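You operate a simulated robot arm through the tools that you are given. There is no shell and no other tool. Be economical: measure what you need, move in short steps, check, and stop when the job is done.

You run a simulated two-armed robot. Do the job below in one go: nothing can be reset, and whatever is moved stays where it is left.

## Task
Shut the upper bench drawer. Put the red wire spool on top of the brown carton. Put the 15 W yellow tag from the top of the window bench on the top of the left hood and the 7 W yellow tag on top of the orange lamp. Put three of the driver blocks from the top of the window bench on the top of the left hood. Open the left table drawer, fetch the small housing from the top of the window bench and set it in the inside of the left table drawer, then shut the drawer. Take the brown bulb and leave it on the top of the test bench. Shut the wall box door. Take the 1 A black fuse from the ledge of the chain conveyor and leave it on the top of the grey gear case. The order is free. Set down upright: brown bulb.

It is judged by the outcome, as a careful person would: the job done as asked, and still so three seconds after it is handed in. It fails if anything else is knocked over, pushed out of place, dropped, spilled or broken.

## Robot
Two 6-joint arms with two-finger parallel grippers on one trunk, on a base that drives. Base frame: it is fixed to the floor where the robot stands at the start and does not move with it; the origin is under the middle of the robot, x ahead of it, y to its left, z up. Lengths are in m, angles in rad, forces in N, time in s.
The left shoulder is at the start at [-0.107, 0.177, 0.71], the right one opposite. With the tool pointing down near the work surface each hand reaches from about 0.1 to 0.68 m from the robot's upright axis, wherever it stands, measured 20 degrees to its own side. Places, roughly: black fuse [-4.75, 2.5, 0.75]; brown bulb [-0.5, -2.25, 1]; brown carton [0, -1.5, 0.75]; driver block [-0.25, -2, 0.75]; inside of the left table drawer [-1.7, 2, 0.6]; left table drawer [-1.8, 1.9, 0.7]; orange lamp [0.25, -1.5, 0.75]; red wire spool (5x5x4 cm) [-0.1, -1.7, 0.8]; small housing (6x6x6 cm) [-0.3, -2.3, 0.8]; top of the grey gear case (12x13 cm) [-4.9, 1.32, 0.78]; top of the left hood [-4.7, -1.7, 1.2]; top of the test bench [0.9, 0.2, 0.8]; upper bench drawer [0.5, 0.1, 0.7]; wall box door [-2.8, -3.8, 0.9]; yellow tag [-0.25, -2, 0.75]. Payload 1.57 kg a hand.
The TCP of each hand is the grasp point between the finger pads, 0.03 m short of the fingertips. In the tool frame z runs along the fingers and y along their closing line. Largest opening 0.08 m; finger width 0.017, thickness 0.012; the body of the gripper, 0.04 by 0.082 m, starts 0.08 m behind the TCP.
Orientation is that of the tool frame in the base frame, as a unit quaternion [x, y, z, w]. With the fingers straight down and closing along the base's y, the tool's x points along the base's -x, its y along +y and its z along -z.

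## Interface
- The arms move only by the tool send_rows. It takes "left_rows", "right_rows" or both (then of equal length, played together; a hand with none holds still); each is a list of rows, each a list of 7 numbers: the shift along the base's x, y, z in m, then the turn, a rotation vector about the base's x, y, z in rad, then the gripper command, from -1 (fully open) to 1 (shut), values between in proportion. In form: [[tx, ty, tz, rx, ry, rz, grip], ...]. A call has 1 to 12 rows; each row shifts and turns the commanded pose from where the row before left it. Rows are played at 5 a second. More than 0.05 m and 0.15 rad between two rows, or a gripper value outside its range, and nothing of the call is played. A pose out of reach is approached as far as the arm can. The call stops where the force on the tool passes 40 N (or 10 N more than at its start, if that is more) or the arm is blocked; 0.2 s more then pass. Each finger travels about 0.072 m/s and halts on what it meets, pressing with about 32 N; the grip force reading is that of the motor and also rises with nothing between the fingers. The clock runs only during rows and for 0.2 s after the last one: add rows that do not move to give the fingers time. The reply holds the time, the measured pose of the TCP, the force on the tool along the base axes, the opening and the grip force, in the units named above and with some noise, with the torque about the TCP (base axes, N m) and any sound that the robot's microphone picked up.
- Cameras (640 x 400 px; columns grow to the right, rows downward): "scene" is now at [0.0312, 0.0012, 1.4127]; the picture's right is [0.05, -1.00, 0.00], its down [-0.89, -0.05, -0.46] and it looks along [0.46, 0.02, -0.89] (base axes); focal length 262 px, centre (320, 200). "left" rides on the left gripper at [0.072, 0.007, -0.122] in its tool frame; the picture's right is [-0.09, 1.00, 0.00], its down [-0.84, -0.08, -0.54] and it looks along [-0.54, -0.05, 0.84] (tool axes); focal length 238 px, centre (320, 200). "right" rides on the right gripper at [0.072, -0.007, -0.122] in its tool frame; the picture's right is [0.09, 1.00, 0.00], its down [-0.84, 0.08, -0.54] and it looks along [-0.54, 0.05, 0.84] (tool axes); focal length 238 px, centre (320, 200). There is no depth. A picture from a camera that has moved, and an enlarged one, comes with that camera's place and axes in the base frame and with its lens.
- get_image(camera): a new picture of that camera. No time passes.
- raise_lower(by): slides the trunk up (or, below 0, down) by that many m; the arms and the scene camera ride with it, the base frame stays. It gives what a move gives, with no picture.
- roll_base(legs): drives the robot by 1 to 6 legs, each [ahead, left, turn to the left] in m, m and rad, along the robot's own axes; the way and the turn of a leg run together, so that a leg with both is an arc; at most 1.5 m and 3.142 rad a leg. The arms and the cameras ride along, it lands a little off, and it stops where it bumps. It gives what a move gives.
- head_to(pan, tilt): turns the head with the scene camera to pan (to the left, within 2.496 rad either way) and tilt (down, from -0.506 to 1.204), counted from straight ahead of the robot. It gives what a move gives.
- enlarge(camera, box): a new picture of the part [left, top, right, bottom] of that camera's present view, enlarged. No time passes.
- finish_job(): hands the job in; it is judged then, once.

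Work in short steps. Places have to be worked out from the pictures, the camera data and where the tool is seen: move nearer, look again, correct. Check each grasp and each placing, and mend what went wrong. You have 546 turns and 338 pictures in all, those below and enlarged ones among them. Open the grippers and draw the arms clear of the work before you hand the job in, unless the task says otherwise; then end with one line.

The tools are called after ">>>" by a JSON object that holds its "api" and its "payload". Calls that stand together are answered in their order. send_rows: Moves the arms, as the interface text tells. Its arguments: {"type":"object","properties":{"left_rows":{"type":"array"},"right_rows":{"type":"array"}},"required":[]} The other tools are called the same way: raise_lower (by) slides the trunk up or down; roll_base (legs) drives the base; head_to (pan, tilt) turns the head that bears the scene camera; get_image (camera) takes a picture; enlarge (camera, box) takes an enlarged picture of a part of a camera's view; finish_job () hands the job in.

At the start:

```text
time_s: 0.0
left_tool_pos: [0.4263, 0.2216, 0.9476]
left_tool_rot: [0.0, 1.0, 0.0, 0.0]
left_force: [-0.4, -0.1, -0.5]
left_ft_torque: [0.0, 0.0, 0.02]
left_width: 0.0798
left_grasp_force: 0.1
right_tool_pos: [0.3961, -0.1253, 0.8953]
right_tool_rot: [-0.001, 1.0, 0.0, 0.0]
right_force: [-0.2, 0.3, -0.1]
right_ft_torque: [0.0, 0.02, 0.02]
right_width: 0.0802
right_grasp_force: 0.2
trunk travel left (down, up): [-0.15, 0.178]
robot x, y, heading: [-0.0007, -0.0026, 0.002]
head pan, tilt: [0.052, 1.096]
```

scene: 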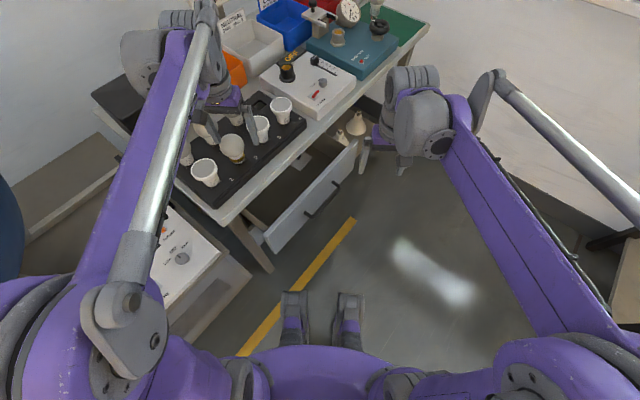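
right: 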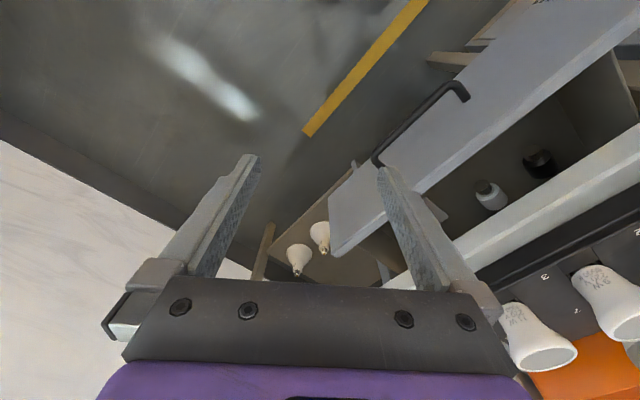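
left: 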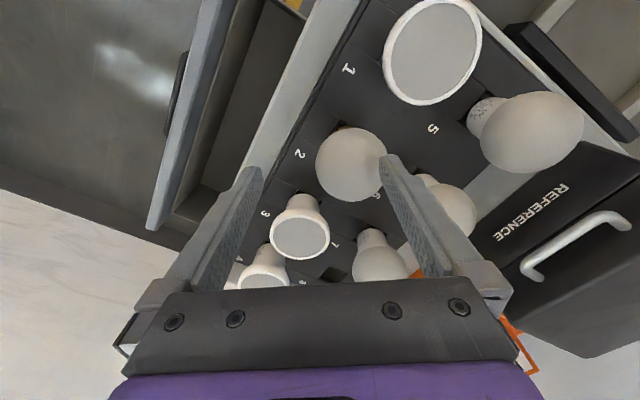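

I start by looking around: the test bench is ahead with an open drawer. First I tilt the head up to get a broader view.

>>> {"api": "head_to", "payload": {"pan": 0.0, "tilt": 0.6}}

>>> {"api": "get_image", "payload": {"camera": "scene"}}

>>> {"api": "head_to", "payload": {"pan": -1.6, "tilt": 0.5}}

>>> {"api": "get_image", "payload": {"camera": "scene"}}

>>> {"api": "head_to", "payload": {"pan": -2.4, "tilt": 0.3}}

>>> {"api": "get_image", "payload": {"camera": "scene"}}

>>> {"api": "head_to", "payload": {"pan": 2.4, "tilt": 0.3}}

>>> {"api": "get_image", "payload": {"camera": "scene"}}

```text
time_s: 0.9
left_tool_pos: [0.4274, 0.2212, 0.9496]
left_tool_rot: [-0.001, 1.0, 0.0, -0.001]
left_force: [-0.4, 0.4, -0.7]
left_ft_torque: [-0.03, -0.01, 0.04]
left_width: 0.0798
left_grasp_force: 0.0
right_tool_pos: [0.3948, -0.1249, 0.8947]
right_tool_rot: [0.001, 1.0, 0.0, 0.0]
right_force: [-1.2, -0.1, -0.6]
right_ft_torque: [-0.01, -0.01, -0.01]
right_width: 0.0801
right_grasp_force: 0.1
trunk travel left (down, up): [-0.15, 0.178]
robot x, y, heading: [-0.0011, 0.003, -0.003]
head pan, tilt: [0.0, 0.6]
```

```text
334 pictures are left
camera scene: at [0.0563, -0.0022, 1.4511], right [0.0, -1.0, 0.0], down [-0.57, 0.0, -0.82], along [0.82, 0.0, -0.57], focal length 262 px, centre (320, 200)
```

scene: 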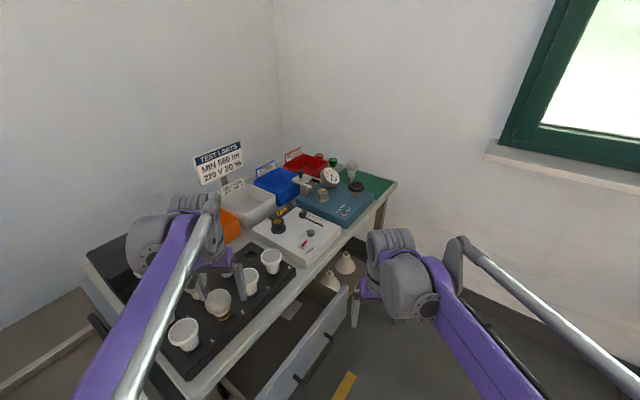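

```text
time_s: 2.6
left_tool_pos: [0.4262, 0.2204, 0.9468]
left_tool_rot: [-0.001, 1.0, 0.0, 0.001]
left_force: [0.6, 0.4, -0.6]
left_ft_torque: [-0.03, 0.02, 0.02]
left_width: 0.0798
left_grasp_force: 0.1
right_tool_pos: [0.3941, -0.1249, 0.894]
right_tool_rot: [0.0, 1.0, 0.001, -0.001]
right_force: [-0.3, 0.4, -0.3]
right_ft_torque: [0.0, 0.0, -0.01]
right_width: 0.0802
right_grasp_force: 0.1
trunk travel left (down, up): [-0.15, 0.178]
robot x, y, heading: [-0.0007, -0.0013, -0.005]
head pan, tilt: [-1.6, 0.499]
```

```text
333 pictures are left
camera scene: at [-0.0348, -0.0931, 1.4602], right [-1.0, 0.03, 0.0], down [0.01, 0.48, -0.88], along [-0.03, -0.88, -0.48], focal length 262 px, centre (320, 200)
```

scene: 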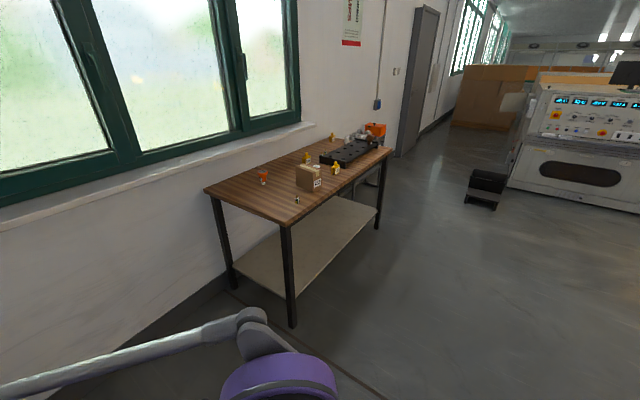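

```text
time_s: 3.7
left_tool_pos: [0.4267, 0.2214, 0.9484]
left_tool_rot: [0.0, 1.0, -0.001, 0.0]
left_force: [0.5, 0.2, -0.8]
left_ft_torque: [-0.03, 0.0, 0.0]
left_width: 0.08
left_grasp_force: 0.0
right_tool_pos: [0.3943, -0.1257, 0.8948]
right_tool_rot: [0.0, 1.0, 0.0, 0.0]
right_force: [-0.1, -0.2, 0.0]
right_ft_torque: [0.0, 0.01, 0.01]
right_width: 0.0801
right_grasp_force: 0.0
trunk travel left (down, up): [-0.15, 0.178]
robot x, y, heading: [-0.0034, 0.0003, -0.002]
head pan, tilt: [-2.4, 0.3]
```

```text
332 pictures are left
camera scene: at [-0.1009, -0.0653, 1.4786], right [-0.68, 0.74, 0.0], down [0.22, 0.2, -0.96], along [-0.7, -0.65, -0.3], focal length 262 px, centre (320, 200)
```

scene: 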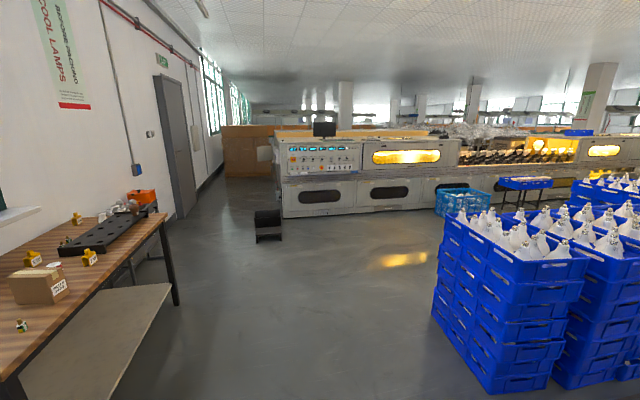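

```text
time_s: 7.5
left_tool_pos: [0.4277, 0.2208, 0.9481]
left_tool_rot: [0.0, 1.0, -0.001, -0.001]
left_force: [0.1, -0.1, -0.4]
left_ft_torque: [0.01, 0.0, 0.0]
left_width: 0.0801
left_grasp_force: 0.0
right_tool_pos: [0.3958, -0.1247, 0.8941]
right_tool_rot: [0.0, 1.0, 0.0, 0.001]
right_force: [-0.4, -1.0, 0.5]
right_ft_torque: [0.0, -0.02, 0.02]
right_width: 0.08
right_grasp_force: 0.0
trunk travel left (down, up): [-0.15, 0.178]
robot x, y, heading: [-0.002, 0.0019, 0.006]
head pan, tilt: [2.4, 0.3]
```

```text
331 pictures are left
camera scene: at [-0.1009, 0.0609, 1.4786], right [0.68, 0.74, 0.0], down [0.22, -0.2, -0.96], along [-0.7, 0.65, -0.3], focal length 262 px, centre (320, 200)
```

scene: 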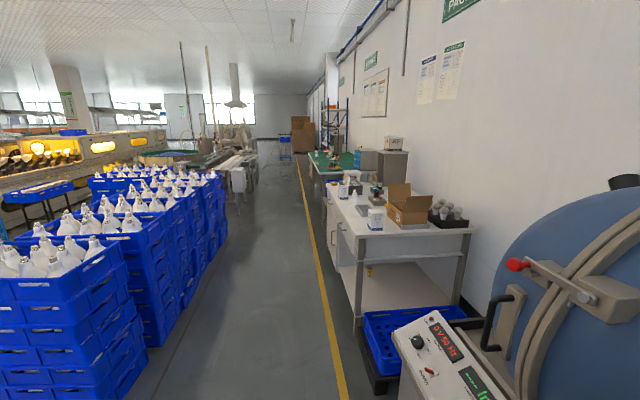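

I aim the head at the bench drawer to measure its front panel.

>>> {"api": "head_to", "payload": {"pan": 0.0, "tilt": 0.95}}

>>> {"api": "enlarge", "payload": {"camera": "scene", "box": [160, 20, 480, 220]}}

>>> {"api": "enlarge", "payload": {"camera": "right", "box": [240, 0, 640, 250]}}

```text
time_s: 9.7
left_tool_pos: [0.4266, 0.2212, 0.9477]
left_tool_rot: [0.0, 1.0, 0.001, -0.001]
left_force: [0.8, -0.7, -0.3]
left_ft_torque: [-0.03, 0.0, -0.01]
left_width: 0.0801
left_grasp_force: 0.1
right_tool_pos: [0.3948, -0.124, 0.8937]
right_tool_rot: [0.0, 1.0, 0.001, 0.0]
right_force: [0.7, 0.8, -0.5]
right_ft_torque: [0.01, 0.0, 0.01]
right_width: 0.0799
right_grasp_force: 0.1
trunk travel left (down, up): [-0.15, 0.178]
robot x, y, heading: [-0.0015, 0.0014, -0.0]
head pan, tilt: [0.0, 0.949]
```

```text
2.00 times, centred on (320, 120) of scene
camera zoom: at [0.0406, -0.0022, 1.4227], right [0.0, -1.0, 0.0], down [-0.81, 0.0, -0.58], along [0.58, 0.0, -0.81], focal length 524 px, centre (320, 360)
```

zoom: 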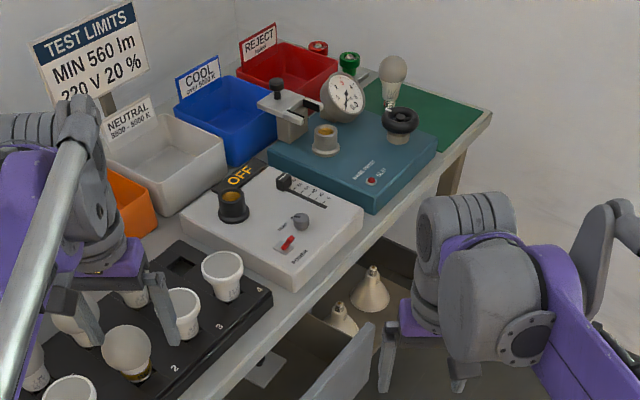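

```text
1.60 times, centred on (440, 125) of right
camera zoom: at [0.3235, -0.1319, 1.0154], right [-0.09, 1.0, 0.0], down [0.84, 0.08, 0.54], along [0.54, 0.05, -0.84], focal length 381 px, centre (128, 320)
```

zoom: 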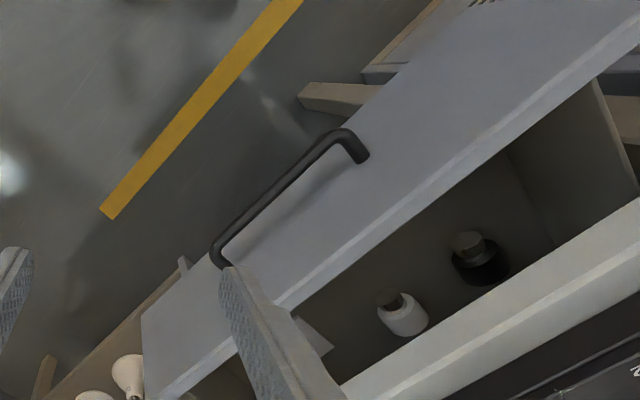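

The drawer is open about 10 cm, pushing direction about (0.61, 0.79). I close the right gripper, turn it so its flat faces the handle, and look from in front of the handle.

>>> {"api": "send_rows", "payload": {"right_rows": [[-0.01, 0.01, 0, 0, 0, 0.15, 1], [-0.01, 0.01, 0, 0, 0, 0.15, 1], [-0.01, 0.01, 0, 0, 0, 0.15, 1], [-0.01, 0.01, 0, 0, 0, 0.15, 1], [-0.005, 0.01, 0, 0, 0, 0.15, 1], [0, 0, -0.03, 0, 0, 0.15, 1], [0, 0, -0.03, 0, 0, 0, 1], [0, 0, 0, 0, 0, 0, 1]]}}

>>> {"api": "get_image", "payload": {"camera": "right"}}

>>> {"api": "get_image", "payload": {"camera": "scene"}}

```text
time_s: 11.5
left_tool_pos: [0.4263, 0.2214, 0.9483]
left_tool_rot: [0.0, 1.0, 0.0, 0.001]
left_force: [0.7, 0.2, -0.1]
left_ft_torque: [0.03, -0.02, 0.02]
left_width: 0.0801
left_grasp_force: 0.1
right_tool_pos: [0.3502, -0.074, 0.8344]
right_tool_rot: [-0.436, 0.9, 0.0, 0.001]
right_force: [0.0, 0.4, -0.2]
right_ft_torque: [0.01, 0.05, -0.03]
right_width: 0.0
right_grasp_force: 21.3
trunk travel left (down, up): [-0.15, 0.178]
robot x, y, heading: [-0.0006, 0.0011, 0.002]
head pan, tilt: [0.0, 0.949]
```

```text
328 pictures are left
camera right: at [0.3108, -0.1356, 0.955], right [-0.84, 0.55, 0.0], down [0.46, 0.7, 0.54], along [0.3, 0.45, -0.84], focal length 238 px, centre (320, 200)
```

right: 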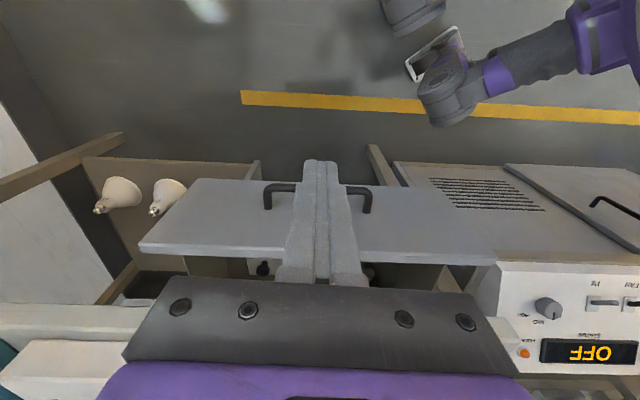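

```text
327 pictures are left
camera scene: at [0.0405, -0.0022, 1.4227], right [0.0, -1.0, 0.0], down [-0.81, 0.0, -0.58], along [0.58, 0.0, -0.81], focal length 262 px, centre (320, 200)
```

scene: 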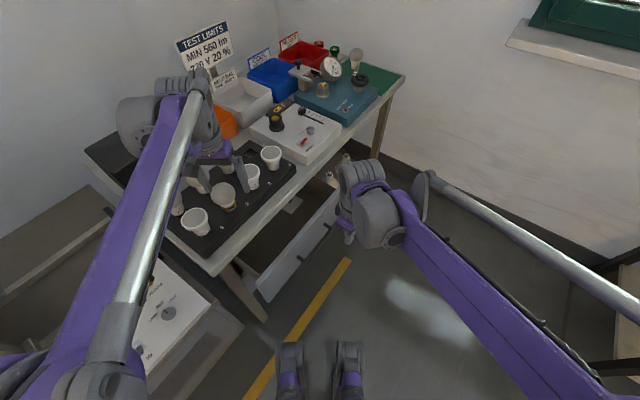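

The handle lies straight ahead of the closed fingers about 9 cm off. I lower the fingers to handle height.

>>> {"api": "send_rows", "payload": {"right_rows": [[0, 0, -0.03, 0, 0, 0, 1], [0, 0, -0.03, 0, 0, 0, 1], [0, 0, -0.03, 0, 0, 0, 1], [0, 0, -0.03, 0, 0, 0, 1], [0, 0, 0, 0, 0, 0, 1]]}}

>>> {"api": "get_image", "payload": {"camera": "right"}}

>>> {"api": "enlarge", "payload": {"camera": "scene", "box": [200, 120, 440, 270]}}

```text
time_s: 12.7
left_tool_pos: [0.4268, 0.2215, 0.9477]
left_tool_rot: [0.001, 1.0, 0.0, 0.0]
left_force: [-0.2, 0.2, 0.8]
left_ft_torque: [-0.03, -0.03, 0.01]
left_width: 0.0802
left_grasp_force: 0.0
right_tool_pos: [0.3481, -0.0756, 0.7143]
right_tool_rot: [-0.435, 0.901, 0.0, 0.0]
right_force: [-0.1, -0.7, -0.6]
right_ft_torque: [0.0, -0.02, 0.0]
right_width: 0.0
right_grasp_force: 21.1
trunk travel left (down, up): [-0.15, 0.178]
robot x, y, heading: [0.0062, 0.0015, 0.001]
head pan, tilt: [0.0, 0.949]
```

```text
326 pictures are left
camera right: at [0.3097, -0.1355, 0.8351], right [-0.84, 0.55, 0.0], down [0.46, 0.7, 0.54], along [0.3, 0.45, -0.84], focal length 238 px, centre (320, 200)
```

right: 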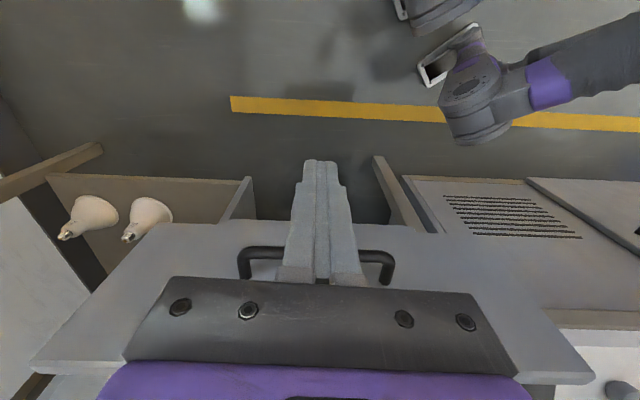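

```text
2.67 times, centred on (320, 195) of scene
camera zoom: at [0.0403, -0.0022, 1.4227], right [0.0, -1.0, 0.0], down [-0.81, 0.0, -0.58], along [0.58, 0.0, -0.81], focal length 699 px, centre (320, 213)
```

zoom: 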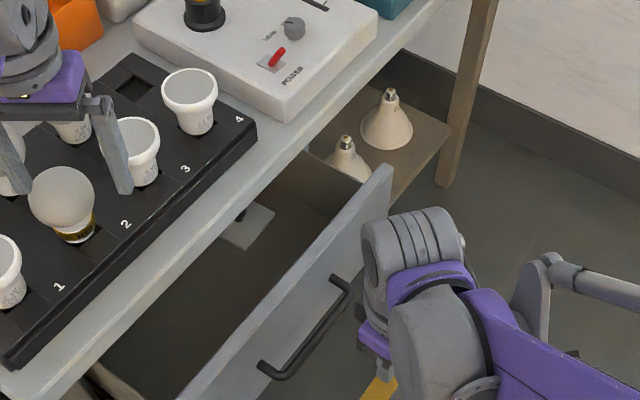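

Triangulating: handle bar at z≈0.66 about 10 cm ahead, panel top at 0.75. I lower 5 cm more and push until contact and on.

>>> {"api": "send_rows", "payload": {"right_rows": [[0, 0, -0.025, 0, 0, 0, 1], [0, 0, -0.025, 0, 0, 0, 1], [0.0122, 0.0158, 0, 0, 0, 0, 1], [0.0122, 0.0158, 0, 0, 0, 0, 1], [0.0122, 0.0158, 0, 0, 0, 0, 1], [0.0122, 0.0158, 0, 0, 0, 0, 1], [0.0122, 0.0158, 0, 0, 0, 0, 1], [0.0122, 0.0158, 0, 0, 0, 0, 1]]}}

>>> {"api": "get_image", "payload": {"camera": "right"}}

```text
time_s: 14.5
left_tool_pos: [0.427, 0.2206, 0.9473]
left_tool_rot: [0.001, 1.0, 0.0, 0.0]
left_force: [0.0, -0.8, -0.5]
left_ft_torque: [-0.02, -0.01, 0.01]
left_width: 0.0804
left_grasp_force: 0.0
right_tool_pos: [0.423, 0.0201, 0.6615]
right_tool_rot: [-0.435, 0.9, 0.0, 0.0]
right_force: [0.9, 0.7, 0.4]
right_ft_torque: [0.0, -0.02, 0.0]
right_width: 0.0
right_grasp_force: 21.4
trunk travel left (down, up): [-0.15, 0.178]
robot x, y, heading: [-0.0032, 0.004, 0.003]
head pan, tilt: [0.0, 0.949]
```

```text
324 pictures are left
camera right: at [0.3848, -0.0411, 0.7833], right [-0.84, 0.55, 0.0], down [0.46, 0.7, 0.54], along [0.3, 0.45, -0.84], focal length 238 px, centre (320, 200)
```

right: 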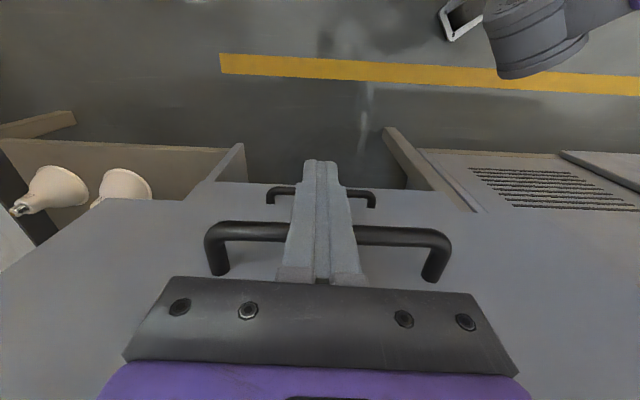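

The fingers are just reaching the bar. I push on in small steps.

>>> {"api": "send_rows", "payload": {"right_rows": [[0.0122, 0.0158, 0, 0, 0, 0, 1], [0.0122, 0.0158, 0, 0, 0, 0, 1], [0.0122, 0.0158, 0, 0, 0, 0, 1], [0.0122, 0.0158, 0, 0, 0, 0, 1], [0.0122, 0.0158, 0, 0, 0, 0, 1], [0, 0, 0, 0, 0, 0, 1]]}}

>>> {"api": "get_image", "payload": {"camera": "right"}}

>>> {"api": "get_image", "payload": {"camera": "scene"}}

```text
time_s: 15.5
left_tool_pos: [0.4277, 0.2204, 0.9488]
left_tool_rot: [0.001, 1.0, 0.001, 0.0]
left_force: [0.6, -1.5, 0.1]
left_ft_torque: [-0.01, 0.0, -0.01]
left_width: 0.08
left_grasp_force: 0.1
right_tool_pos: [0.4632, 0.0714, 0.6632]
right_tool_rot: [-0.436, 0.9, -0.002, -0.005]
right_force: [-11.2, -6.4, 5.2]
right_ft_torque: [0.96, -1.37, 0.36]
right_width: 0.0002
right_grasp_force: 21.5
trunk travel left (down, up): [-0.15, 0.178]
robot x, y, heading: [-0.0013, 0.0003, -0.001]
head pan, tilt: [0.0, 0.949]
stopped in row 4 (right hand): the force on the tool passed its limit at 70 N (the readings are from after the stop); the commanded pose is now the measured one
```

```text
323 pictures are left
camera right: at [0.4255, 0.0108, 0.7865], right [-0.84, 0.54, 0.0], down [0.46, 0.71, 0.53], along [0.29, 0.45, -0.85], focal length 238 px, centre (320, 200)
```

right: 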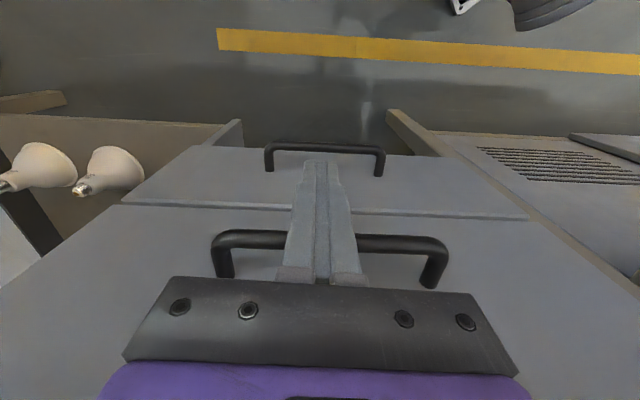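

```text
322 pictures are left
camera scene: at [0.0402, -0.0025, 1.4228], right [0.0, -1.0, 0.0], down [-0.81, 0.0, -0.58], along [0.58, 0.0, -0.81], focal length 262 px, centre (320, 200)
```

scene: 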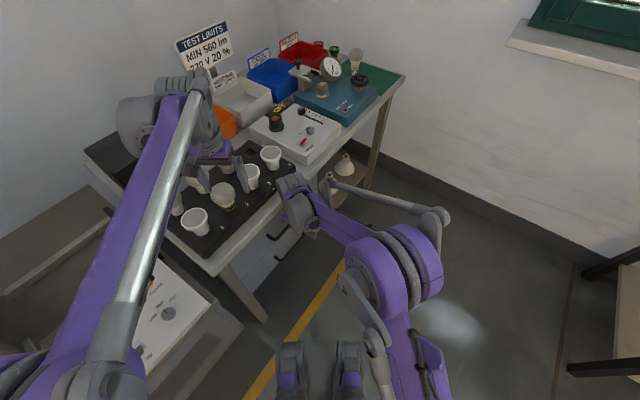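

A hard stop at 70 N suggests the drawer met its end. I press once more slowly to confirm it's fully shut.

>>> {"api": "send_rows", "payload": {"right_rows": [[0.003, 0.004, 0, 0, 0, 0, 1], [0.003, 0.004, 0, 0, 0, 0, 1], [0.003, 0.004, 0, 0, 0, 0, 1], [0, 0, 0, 0, 0, 0, 1]]}}

>>> {"api": "get_image", "payload": {"camera": "right"}}

```text
time_s: 15.9
left_tool_pos: [0.426, 0.218, 0.9488]
left_tool_rot: [0.001, 1.0, 0.0, 0.001]
left_force: [-0.5, -1.2, -0.4]
left_ft_torque: [-0.04, -0.01, 0.01]
left_width: 0.0798
left_grasp_force: 0.1
right_tool_pos: [0.4623, 0.0706, 0.6652]
right_tool_rot: [-0.436, 0.9, -0.003, -0.008]
right_force: [-15.0, -12.6, 6.4]
right_ft_torque: [1.59, -1.79, 0.53]
right_width: 0.0
right_grasp_force: 20.7
trunk travel left (down, up): [-0.15, 0.178]
robot x, y, heading: [-0.0006, -0.0018, -0.002]
head pan, tilt: [0.0, 0.949]
stopped in row 2 (right hand): the force on the tool passed its limit at 48 N (the readings are from after the stop); the commanded pose is now the measured one
```

```text
321 pictures are left
camera right: at [0.4257, 0.0108, 0.7869], right [-0.84, 0.54, 0.0], down [0.46, 0.71, 0.53], along [0.29, 0.44, -0.85], focal length 238 px, centre (320, 200)
```

right: 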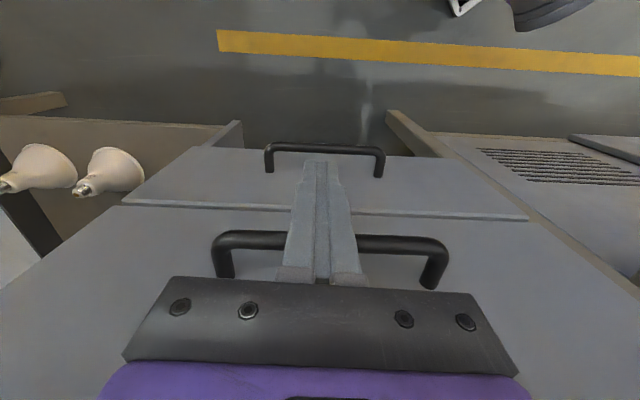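

The torque shows the contact is 12 cm above the TCP: the gripper body meets the table edge. I back off and tilt the tool so the fingertips lead.

>>> {"api": "send_rows", "payload": {"right_rows": [[-0.0183, -0.0237, 0, 0, 0, 0, 1], [-0.0183, -0.0237, 0, 0, 0, 0, 1], [0, 0, 0, 0.1185, -0.0915, 0, 1], [0, 0, 0, 0.1185, -0.0915, 0, 1], [0, 0, 0, 0.1185, -0.0915, 0, 1], [0, 0, 0, 0.1185, -0.0915, 0, 1], [0, 0, 0, 0, 0, 0, 1]]}}

>>> {"api": "get_image", "payload": {"camera": "right"}}

```text
time_s: 17.5
left_tool_pos: [0.4262, 0.2199, 0.9475]
left_tool_rot: [0.001, 1.0, 0.0, 0.0]
left_force: [0.0, -0.9, 0.3]
left_ft_torque: [0.01, 0.02, 0.0]
left_width: 0.0801
left_grasp_force: 0.0
right_tool_pos: [0.4276, 0.0254, 0.6632]
right_tool_rot: [-0.417, 0.862, 0.129, 0.257]
right_force: [-0.3, -0.5, -0.1]
right_ft_torque: [0.01, 0.0, -0.01]
right_width: 0.0
right_grasp_force: 21.3
trunk travel left (down, up): [-0.15, 0.178]
robot x, y, heading: [-0.0011, 0.0004, -0.003]
head pan, tilt: [0.0, 0.949]
```

```text
320 pictures are left
camera right: at [0.3553, -0.0803, 0.7246], right [-0.83, 0.55, -0.04], down [0.19, 0.36, 0.91], along [0.52, 0.75, -0.4], focal length 238 px, centre (320, 200)
```

right: 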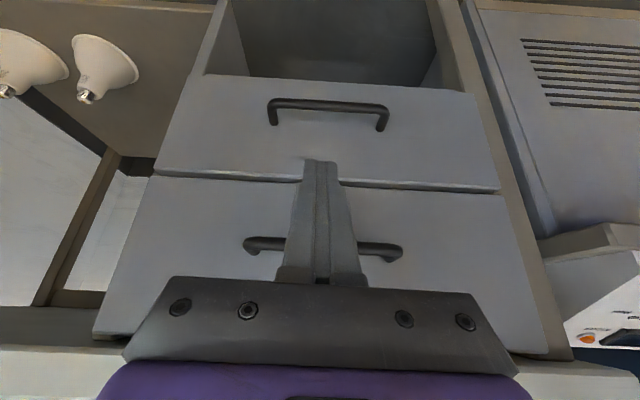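

Now I see the drawer is nearly closed; I push again on the handle with the tilted fingers.

>>> {"api": "send_rows", "payload": {"right_rows": [[0.0122, 0.0158, 0, 0, 0, 0, 1], [0.0061, 0.0079, 0, 0, 0, 0, 1], [0.0061, 0.0079, 0, 0, 0, 0, 1], [0.0061, 0.0079, 0, 0, 0, 0, 1], [0.0061, 0.0079, 0, 0, 0, 0, 1], [0.0061, 0.0079, 0, 0, 0, 0, 1], [0.0061, 0.0079, 0, 0, 0, 0, 1], [0.0061, 0.0079, 0, 0, 0, 0, 1], [0, 0, 0, 0, 0, 0, 1]]}}

>>> {"api": "get_image", "payload": {"camera": "right"}}

```text
time_s: 19.2
left_tool_pos: [0.4262, 0.2196, 0.9479]
left_tool_rot: [0.002, 1.0, 0.0, 0.0]
left_force: [-0.1, 0.4, -0.2]
left_ft_torque: [-0.01, 0.0, 0.01]
left_width: 0.08
left_grasp_force: 0.0
right_tool_pos: [0.4764, 0.0872, 0.6625]
right_tool_rot: [-0.419, 0.863, 0.127, 0.251]
right_force: [-9.8, -9.3, -0.9]
right_ft_torque: [0.07, -0.14, 0.21]
right_width: 0.0
right_grasp_force: 21.3
trunk travel left (down, up): [-0.15, 0.178]
robot x, y, heading: [-0.0034, -0.0015, -0.004]
head pan, tilt: [0.0, 0.949]
stopped in row 8 (right hand): the force on the tool passed its limit at 48 N (the readings are from after the stop); the commanded pose is now the measured one
```

```text
319 pictures are left
camera right: at [0.4052, -0.0183, 0.7252], right [-0.83, 0.55, -0.04], down [0.2, 0.37, 0.91], along [0.52, 0.75, -0.42], focal length 238 px, centre (320, 200)
```

right: 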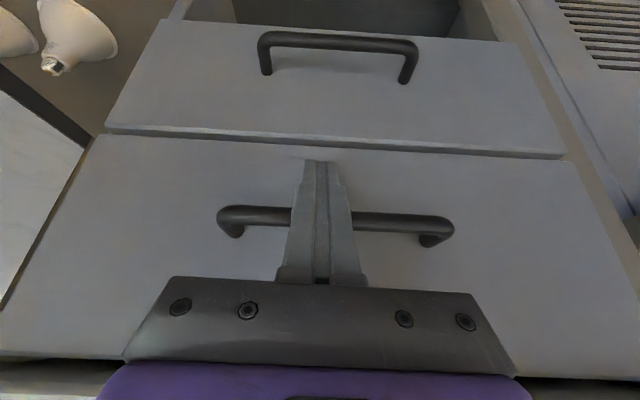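

Torque is now nil, contact at the bar itself with the drawer stopped flush: it's shut. I retract the hand, then look closely at the window bench.

>>> {"api": "send_rows", "payload": {"right_rows": [[-0.02, -0.026, 0, 0, 0, 0, 1], [-0.02, -0.026, 0, 0, 0, 0, 1], [-0.02, -0.026, 0, -0.1185, 0.0915, 0, 1], [-0.02, -0.026, 0, -0.1185, 0.0915, 0, 1], [-0.02, -0.026, 0.04, -0.1185, 0.0915, 0, 0], [0, 0, 0.05, -0.1185, 0.0915, 0, 0], [0, 0, 0.05, 0, 0, -0.15, -1], [0, 0, 0.05, 0, 0, -0.15, -1], [0, 0, 0.05, 0, 0, -0.15, -1], [0, 0, 0, 0, 0, -0.15, -1], [0, 0, 0, 0, 0, -0.15, -1], [0, 0, 0, 0, 0, -0.15, -1]]}}

>>> {"api": "get_image", "payload": {"camera": "scene"}}

>>> {"api": "head_to", "payload": {"pan": -1.75, "tilt": 0.4}}

>>> {"api": "enlarge", "payload": {"camera": "scene", "box": [140, 100, 380, 250]}}

```text
refused: row 5 steps farther than a row can; nothing moved
```

```text
318 pictures are left
camera scene: at [0.0399, -0.003, 1.4227], right [0.0, -1.0, 0.0], down [-0.81, 0.0, -0.58], along [0.58, 0.0, -0.81], focal length 262 px, centre (320, 200)
```

scene: 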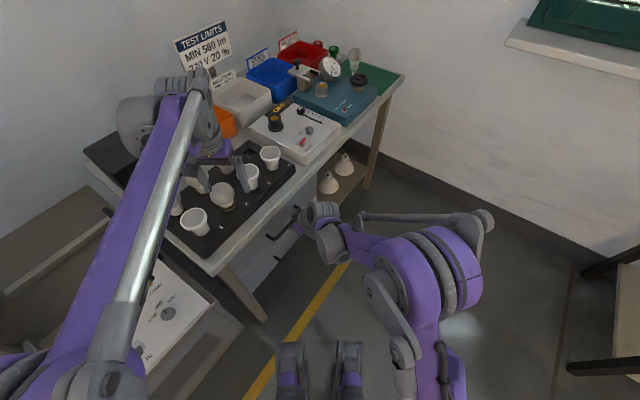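

```text
time_s: 21.0
left_tool_pos: [0.4266, 0.2199, 0.9474]
left_tool_rot: [0.002, 1.0, 0.001, 0.0]
left_force: [0.3, 0.0, 0.0]
left_ft_torque: [0.01, -0.03, 0.0]
left_width: 0.0798
left_grasp_force: 0.1
right_tool_pos: [0.4769, 0.0856, 0.6629]
right_tool_rot: [-0.419, 0.863, 0.128, 0.251]
right_force: [-15.1, -19.8, -18.0]
right_ft_torque: [0.03, -0.34, 0.34]
right_width: 0.0
right_grasp_force: 22.0
trunk travel left (down, up): [-0.15, 0.178]
robot x, y, heading: [-0.0069, -0.0016, -0.001]
head pan, tilt: [-1.751, 0.4]
```

```text
2.67 times, centred on (260, 175) of scene
camera zoom: at [-0.0499, -0.0955, 1.4692], right [-0.98, 0.18, 0.0], down [0.07, 0.38, -0.92], along [-0.17, -0.91, -0.39], focal length 699 px, centre (480, 267)
```

zoom: 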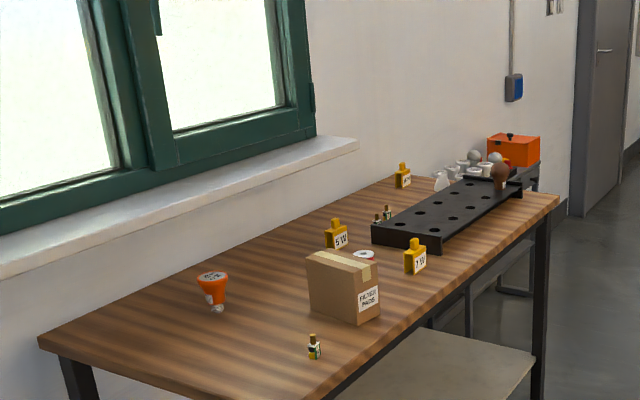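

The bench is well seen: carton, orange lamp, three yellow tags, rack with brown bulb. First I retract the right arm with legal steps.

>>> {"api": "send_rows", "payload": {"right_rows": [[-0.02, -0.026, 0, 0, 0, 0, 1], [-0.02, -0.026, 0, 0, 0, 0, 1], [-0.02, -0.026, 0, -0.1185, 0.0915, 0, 1], [-0.02, -0.026, 0, -0.1185, 0.0915, 0, 1], [-0.02, -0.026, 0.03, -0.1185, 0.0915, 0, 0], [0, 0, 0.05, -0.1185, 0.0915, 0, 0], [0, 0, 0.05, 0, 0, -0.15, -1], [0, 0, 0.05, 0, 0, -0.15, -1], [0, 0, 0.05, 0, 0, -0.15, -1], [0, 0, 0.05, 0, 0, -0.15, -1], [0, 0, 0.03, 0, 0, -0.15, -1], [0, 0, 0, 0, 0, -0.15, -1]]}}

>>> {"api": "send_rows", "payload": {"left_rows": [[-0.04, 0, 0.02, 0, 0, 0, -1], [-0.04, 0, 0.02, 0, 0, 0, -1], [-0.04, 0, 0.02, 0, 0, 0, -1], [-0.04, 0, 0, 0, 0, 0, -1]]}}

>>> {"api": "head_to", "payload": {"pan": 0, "tilt": 0.95}}

>>> {"api": "get_image", "payload": {"camera": "scene"}}

```text
time_s: 23.6
left_tool_pos: [0.4271, 0.219, 0.9479]
left_tool_rot: [0.0, 1.0, 0.0, -0.001]
left_force: [0.5, 0.3, 0.0]
left_ft_torque: [-0.02, -0.03, 0.0]
left_width: 0.0801
left_grasp_force: 0.1
right_tool_pos: [0.3772, -0.0436, 0.9728]
right_tool_rot: [0.0, 1.0, 0.001, -0.013]
right_force: [0.0, -0.4, 0.4]
right_ft_torque: [0.01, 0.01, 0.01]
right_width: 0.0799
right_grasp_force: 0.0
trunk travel left (down, up): [-0.15, 0.178]
robot x, y, heading: [-0.0014, -0.0005, -0.004]
head pan, tilt: [-1.751, 0.4]
```

```text
time_s: 24.6
left_tool_pos: [0.2655, 0.2191, 1.0079]
left_tool_rot: [0.001, 1.0, 0.0, 0.001]
left_force: [-0.7, -0.1, 0.4]
left_ft_torque: [-0.01, -0.03, -0.02]
left_width: 0.0799
left_grasp_force: 0.0
right_tool_pos: [0.3769, -0.0447, 0.9727]
right_tool_rot: [-0.001, 1.0, 0.001, -0.013]
right_force: [-0.3, -0.6, -0.2]
right_ft_torque: [-0.02, -0.06, -0.03]
right_width: 0.08
right_grasp_force: 0.1
trunk travel left (down, up): [-0.15, 0.178]
robot x, y, heading: [-0.0045, 0.0026, -0.005]
head pan, tilt: [-1.751, 0.4]
```

```text
time_s: 26.4
left_tool_pos: [0.2671, 0.2192, 1.0068]
left_tool_rot: [0.001, 1.0, 0.001, 0.0]
left_force: [-0.4, 0.2, 0.8]
left_ft_torque: [-0.04, 0.01, -0.03]
left_width: 0.0801
left_grasp_force: 0.0
right_tool_pos: [0.3778, -0.0431, 0.9722]
right_tool_rot: [-0.002, 1.0, 0.001, -0.013]
right_force: [0.0, 0.3, 0.1]
right_ft_torque: [0.0, 0.0, 0.03]
right_width: 0.0802
right_grasp_force: 0.1
trunk travel left (down, up): [-0.15, 0.178]
robot x, y, heading: [0.0024, 0.0033, -0.004]
head pan, tilt: [0.0, 0.949]
```

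```text
316 pictures are left
camera scene: at [0.0398, -0.003, 1.4227], right [0.0, -1.0, 0.0], down [-0.81, 0.0, -0.58], along [0.58, 0.0, -0.81], focal length 262 px, centre (320, 200)
```

scene: 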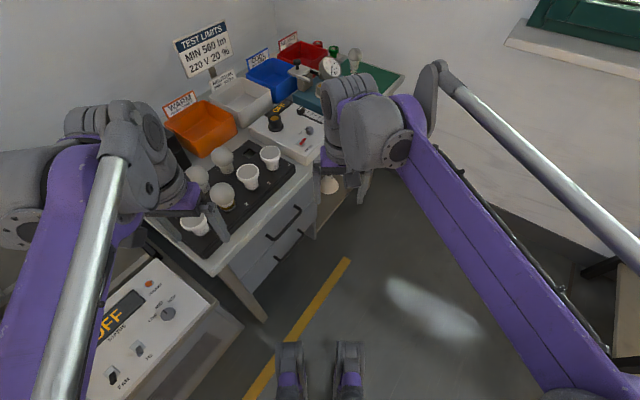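

The upper drawer is flush. Now I tuck the right arm and drive back and to the right, then turn to face the window bench.

>>> {"api": "send_rows", "payload": {"right_rows": [[-0.04, -0.04, 0.01, 0, 0, 0, -1], [-0.04, -0.04, 0.01, 0, 0, 0, -1], [-0.04, -0.04, 0.01, 0, 0, 0, -1]]}}

>>> {"api": "roll_base", "payload": {"legs": [[-0.6, 0, 0], [0, -0.9, 0], [0, 0, -0.626]]}}

>>> {"api": "head_to", "payload": {"pan": 0, "tilt": 0.75}}

>>> {"api": "get_image", "payload": {"camera": "scene"}}

```text
refused: row 1 steps farther than a row can; nothing moved
```

```text
time_s: 39.2
left_tool_pos: [-0.2406, -0.8649, 1.0073]
left_tool_rot: [0.301, 0.954, -0.001, 0.0]
left_force: [-0.3, -0.2, -0.7]
left_ft_torque: [0.0, -0.03, -0.01]
left_width: 0.08
left_grasp_force: 0.0
right_tool_pos: [-0.3016, -1.1432, 0.9724]
right_tool_rot: [0.299, 0.954, 0.005, -0.012]
right_force: [0.6, 0.7, 0.3]
right_ft_torque: [0.0, 0.0, 0.02]
right_width: 0.0799
right_grasp_force: 0.0
trunk travel left (down, up): [-0.15, 0.178]
robot x, y, heading: [-0.5833, -0.8896, -0.616]
head pan, tilt: [0.0, 0.949]
```

```text
time_s: 40.0
left_tool_pos: [-0.2407, -0.8657, 1.0068]
left_tool_rot: [0.302, 0.953, 0.0, 0.0]
left_force: [-0.1, -0.2, 0.2]
left_ft_torque: [0.02, -0.03, -0.02]
left_width: 0.0803
left_grasp_force: 0.0
right_tool_pos: [-0.3005, -1.1433, 0.9728]
right_tool_rot: [0.299, 0.954, 0.004, -0.013]
right_force: [0.8, 0.7, -0.1]
right_ft_torque: [0.0, 0.0, -0.01]
right_width: 0.0799
right_grasp_force: 0.0
trunk travel left (down, up): [-0.15, 0.178]
robot x, y, heading: [-0.5835, -0.8937, -0.619]
head pan, tilt: [0.0, 0.75]
```

```text
315 pictures are left
camera scene: at [-0.545, -0.9232, 1.4382], right [-0.58, -0.82, 0.0], down [-0.56, 0.39, -0.73], along [0.6, -0.42, -0.68], focal length 262 px, centre (320, 200)
```

scene: 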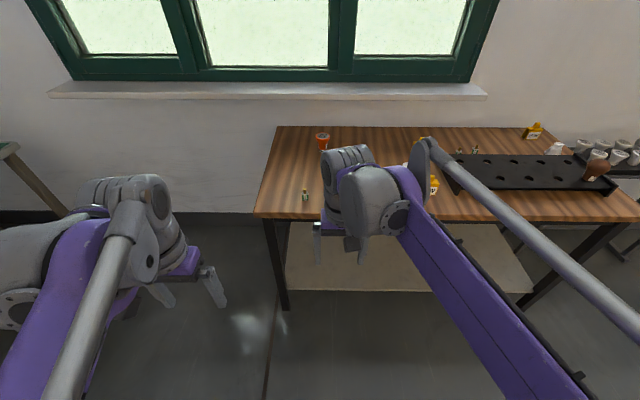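

Bench is squarely ahead. I strafe right 0.3 and go ahead 0.25, hands stay above everything.

>>> {"api": "roll_base", "payload": {"legs": [[0, -0.3, 0], [0.25, 0, 0]]}}

>>> {"api": "get_image", "payload": {"camera": "scene"}}

>>> {"api": "get_image", "payload": {"camera": "left"}}

>>> {"api": "get_image", "payload": {"camera": "right"}}

```text
time_s: 44.6
left_tool_pos: [-0.2129, -1.2533, 1.006]
left_tool_rot: [0.304, 0.953, 0.0, -0.001]
left_force: [0.3, 0.2, -0.4]
left_ft_torque: [0.01, 0.0, -0.03]
left_width: 0.08
left_grasp_force: 0.1
right_tool_pos: [-0.273, -1.5319, 0.9725]
right_tool_rot: [0.302, 0.953, 0.004, -0.012]
right_force: [0.5, 0.8, 0.3]
right_ft_torque: [0.02, 0.03, 0.01]
right_width: 0.08
right_grasp_force: 0.1
trunk travel left (down, up): [-0.15, 0.178]
robot x, y, heading: [-0.5614, -1.2775, -0.616]
head pan, tilt: [0.0, 0.75]
```

```text
314 pictures are left
camera scene: at [-0.516, -1.3099, 1.4382], right [-0.58, -0.81, 0.0], down [-0.56, 0.4, -0.73], along [0.6, -0.42, -0.68], focal length 262 px, centre (320, 200)
```

scene: 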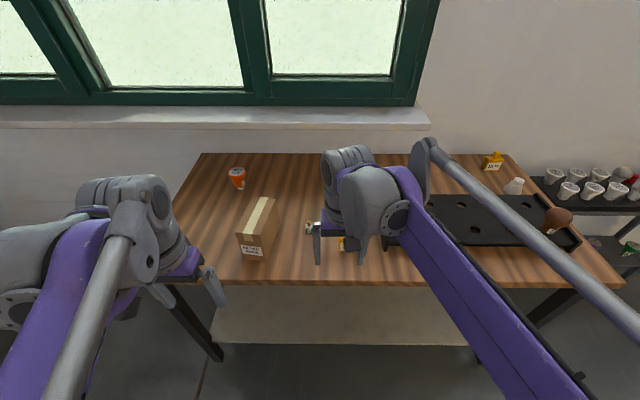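

```text
313 pictures are left
camera left: at [-0.2674, -1.2064, 1.1281], right [0.65, 0.76, 0.0], down [0.64, -0.55, 0.54], along [0.41, -0.35, -0.84], focal length 238 px, centre (320, 200)
```

left: 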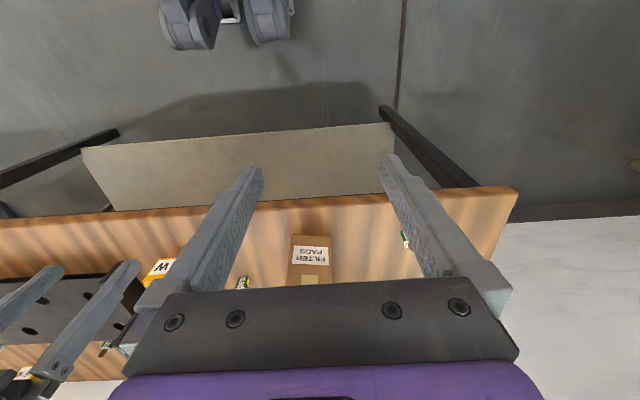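

```text
312 pictures are left
camera right: at [-0.3331, -1.4985, 1.0956], right [0.5, 0.87, 0.0], down [0.74, -0.43, 0.52], along [0.45, -0.25, -0.85], focal length 238 px, centre (320, 200)
```

right: 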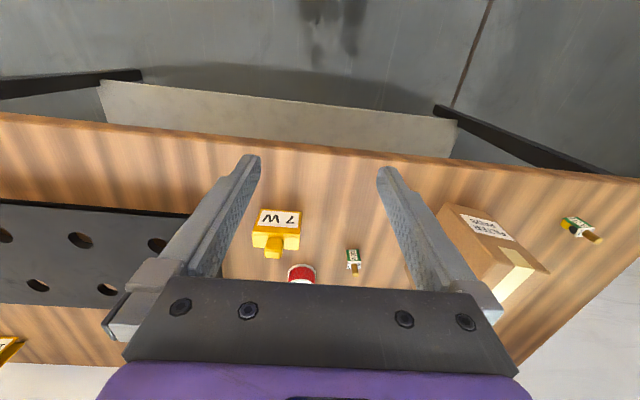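

I zoom on these small objects in the right hand view.

>>> {"api": "enlarge", "payload": {"camera": "right", "box": [240, 190, 400, 290]}}

>>> {"api": "enlarge", "payload": {"camera": "right", "box": [430, 190, 630, 315]}}

>>> {"api": "enlarge", "payload": {"camera": "scene", "box": [400, 130, 640, 280]}}

```text
4.00 times, centred on (320, 240) of right
camera zoom: at [-0.3331, -1.4985, 1.0956], right [0.5, 0.87, 0.0], down [0.74, -0.43, 0.52], along [0.45, -0.25, -0.85], focal length 953 px, centre (320, 40)
```

zoom: 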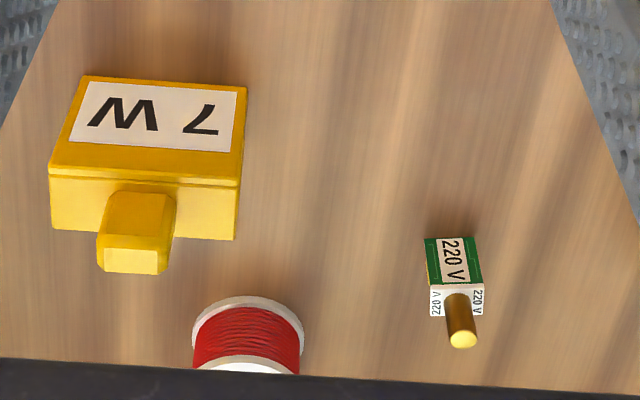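

```text
3.20 times, centred on (530, 252) of right
camera zoom: at [-0.3331, -1.4985, 1.0956], right [0.5, 0.87, 0.0], down [0.74, -0.43, 0.52], along [0.45, -0.25, -0.85], focal length 763 px, centre (-352, 32)
```

zoom: 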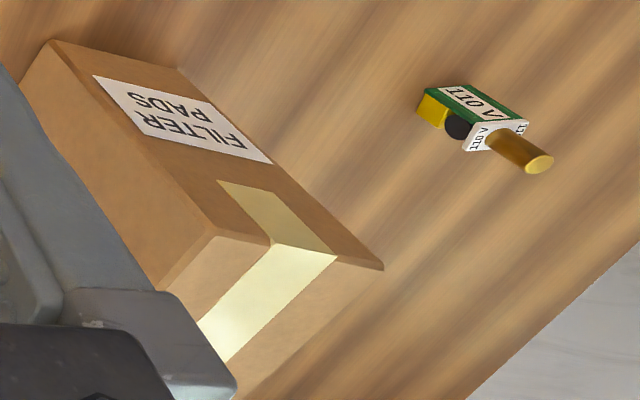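

```text
2.67 times, centred on (520, 205) of scene
camera zoom: at [-0.516, -1.3099, 1.4382], right [-0.58, -0.81, 0.0], down [-0.56, 0.4, -0.73], along [0.6, -0.42, -0.68], focal length 699 px, centre (-213, 187)
```

zoom: 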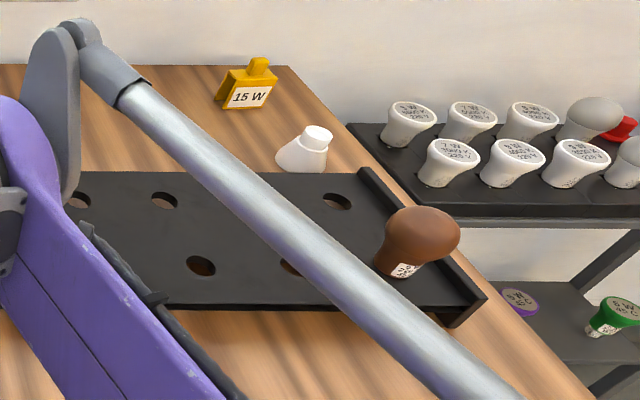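

Driver blocks are the small voltage-labelled boards with a gold pin; the housing is the white piece. I drive 0.12 m closer to get the spool in reach.

>>> {"api": "roll_base", "payload": {"legs": [[0.12, 0, 0]]}}

>>> {"api": "get_image", "payload": {"camera": "right"}}

>>> {"api": "get_image", "payload": {"camera": "scene"}}

```text
time_s: 45.8
left_tool_pos: [-0.1152, -1.3221, 1.0062]
left_tool_rot: [0.303, 0.953, 0.0, 0.0]
left_force: [0.1, -0.7, 0.3]
left_ft_torque: [-0.01, 0.0, 0.03]
left_width: 0.0798
left_grasp_force: 0.1
right_tool_pos: [-0.1772, -1.6002, 0.9724]
right_tool_rot: [0.3, 0.954, 0.005, -0.012]
right_force: [0.2, 0.3, -0.7]
right_ft_torque: [-0.01, 0.03, 0.02]
right_width: 0.0801
right_grasp_force: 0.0
trunk travel left (down, up): [-0.15, 0.178]
robot x, y, heading: [-0.4627, -1.3499, -0.623]
head pan, tilt: [0.0, 0.75]
```

```text
308 pictures are left
camera right: at [-0.2356, -1.5674, 1.0955], right [0.5, 0.87, 0.0], down [0.74, -0.43, 0.52], along [0.45, -0.25, -0.85], focal length 238 px, centre (320, 200)
```

right: 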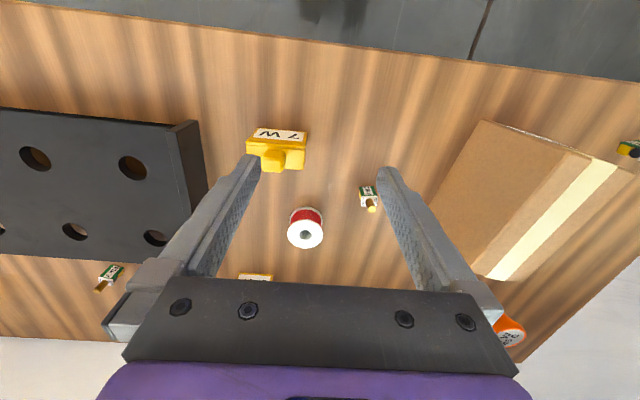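

```text
307 pictures are left
camera scene: at [-0.4187, -1.379, 1.4382], right [-0.58, -0.82, 0.0], down [-0.56, 0.39, -0.73], along [0.6, -0.42, -0.68], focal length 262 px, centre (320, 200)
```

scene: 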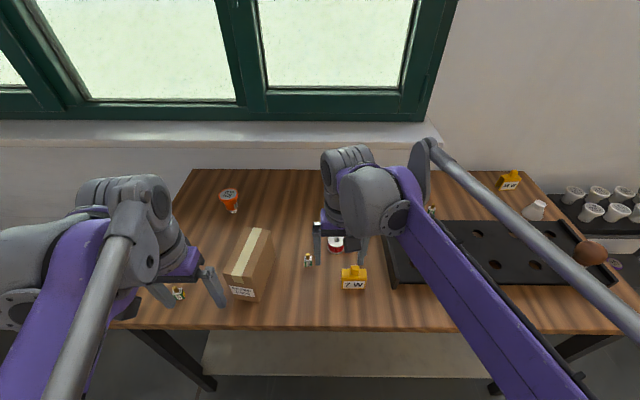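

Spool is at about (-0.042, -1.703), top z≈0.80. I move the right hand above it and descend partway.

>>> {"api": "send_rows", "payload": {"right_rows": [[0.034, -0.026, 0, 0, 0, 0, -1], [0.034, -0.026, 0, 0, 0, 0, -1], [0.034, -0.026, 0, 0, 0, 0, -1], [0.034, -0.025, -0.02, 0, 0, 0, -1], [0, 0, -0.03, 0, 0, 0, -1], [0, 0, -0.03, 0, 0, 0, -1], [0, 0, 0, 0, 0, 0, -1]]}}

>>> {"api": "get_image", "payload": {"camera": "right"}}

```text
time_s: 47.4
left_tool_pos: [-0.1169, -1.3207, 1.0071]
left_tool_rot: [0.303, 0.953, 0.0, 0.0]
left_force: [-0.5, -0.6, 0.2]
left_ft_torque: [0.0, -0.01, -0.02]
left_width: 0.0799
left_grasp_force: 0.0
right_tool_pos: [-0.0418, -1.7023, 0.8912]
right_tool_rot: [0.301, 0.954, 0.005, -0.012]
right_force: [0.3, -0.4, 0.6]
right_ft_torque: [0.02, -0.01, 0.0]
right_width: 0.08
right_grasp_force: 0.1
trunk travel left (down, up): [-0.15, 0.178]
robot x, y, heading: [-0.4581, -1.35, -0.613]
head pan, tilt: [0.0, 0.75]
```

```text
306 pictures are left
camera right: at [-0.1009, -1.6687, 1.015], right [0.5, 0.87, 0.0], down [0.74, -0.43, 0.52], along [0.45, -0.25, -0.85], focal length 238 px, centre (320, 200)
```

right: 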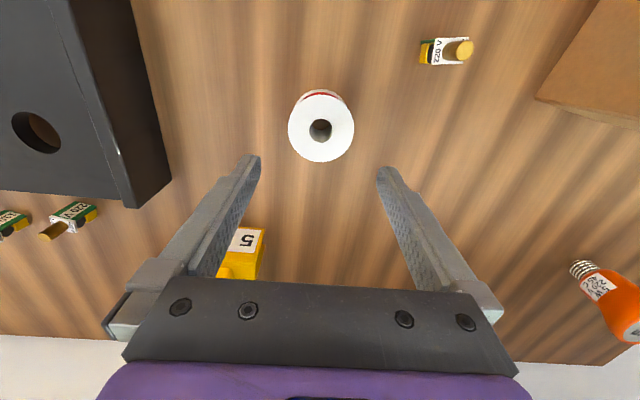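

Spool center is about 1.5 cm nearer than the tool; I correct and descend around it.

>>> {"api": "send_rows", "payload": {"right_rows": [[-0.012, 0.009, 0, 0, 0, 0, -1], [0, 0, -0.03, 0, 0, 0, -1], [0, 0, -0.03, 0, 0, 0, -1], [0, 0, -0.02, 0, 0, 0, -1], [0, 0, 0, 0, 0, 0, -1]]}}

>>> {"api": "get_image", "payload": {"camera": "right"}}

```text
time_s: 48.3
left_tool_pos: [-0.1157, -1.3203, 1.0073]
left_tool_rot: [0.304, 0.953, 0.0, 0.002]
left_force: [-0.2, 1.2, 0.7]
left_ft_torque: [-0.02, 0.01, 0.0]
left_width: 0.0802
left_grasp_force: 0.1
right_tool_pos: [-0.0511, -1.6953, 0.8282]
right_tool_rot: [0.3, 0.954, 0.003, -0.011]
right_force: [-7.0, 4.7, 11.3]
right_ft_torque: [-0.28, 0.42, -0.24]
right_width: 0.0799
right_grasp_force: 0.0
trunk travel left (down, up): [-0.15, 0.178]
robot x, y, heading: [-0.4584, -1.3491, -0.618]
head pan, tilt: [0.0, 0.75]
stopped in row 4 (right hand): the force on the tool passed its limit at 76 N (the readings are from after the stop); the commanded pose is now the measured one
```

```text
305 pictures are left
camera right: at [-0.111, -1.6614, 0.9532], right [0.5, 0.87, 0.0], down [0.74, -0.42, 0.52], along [0.45, -0.26, -0.85], focal length 238 px, centre (320, 200)
```

right: 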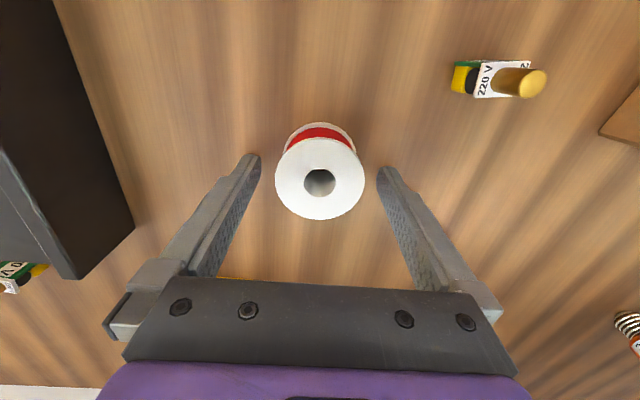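

The left fingertip touched the tabletop: table is at z≈0.797. So the spool sits 1.5 cm nearer; I lift slightly, centre and close.

>>> {"api": "send_rows", "payload": {"right_rows": [[0, 0, 0.004, 0, 0, 0, -1], [-0.013, 0.008, 0, 0, 0, 0, -1], [0, 0, 0, 0, 0, 0, 1], [0, 0, 0, 0, 0, 0, 1], [0, 0, 0, 0, 0, 0, 1]]}}

>>> {"api": "get_image", "payload": {"camera": "right"}}

```text
time_s: 49.5
left_tool_pos: [-0.1154, -1.3218, 1.0066]
left_tool_rot: [0.304, 0.953, 0.0, 0.001]
left_force: [-0.3, -0.3, -0.3]
left_ft_torque: [-0.05, -0.03, 0.02]
left_width: 0.08
left_grasp_force: 0.2
right_tool_pos: [-0.0624, -1.6875, 0.8334]
right_tool_rot: [0.3, 0.954, 0.004, -0.01]
right_force: [-0.6, -0.2, 0.4]
right_ft_torque: [0.02, 0.04, 0.0]
right_width: 0.0485
right_grasp_force: 32.3
trunk travel left (down, up): [-0.15, 0.178]
robot x, y, heading: [-0.4598, -1.3513, -0.615]
head pan, tilt: [0.0, 0.75]
```

```text
304 pictures are left
camera right: at [-0.1223, -1.6544, 0.9563], right [0.5, 0.87, 0.0], down [0.74, -0.42, 0.52], along [0.46, -0.26, -0.85], focal length 238 px, centre (320, 200)
```

right: 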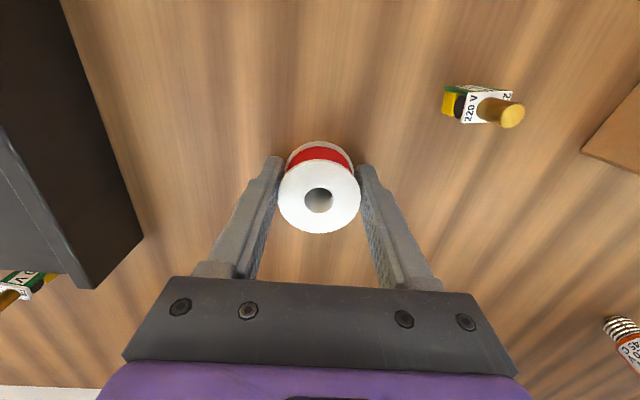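

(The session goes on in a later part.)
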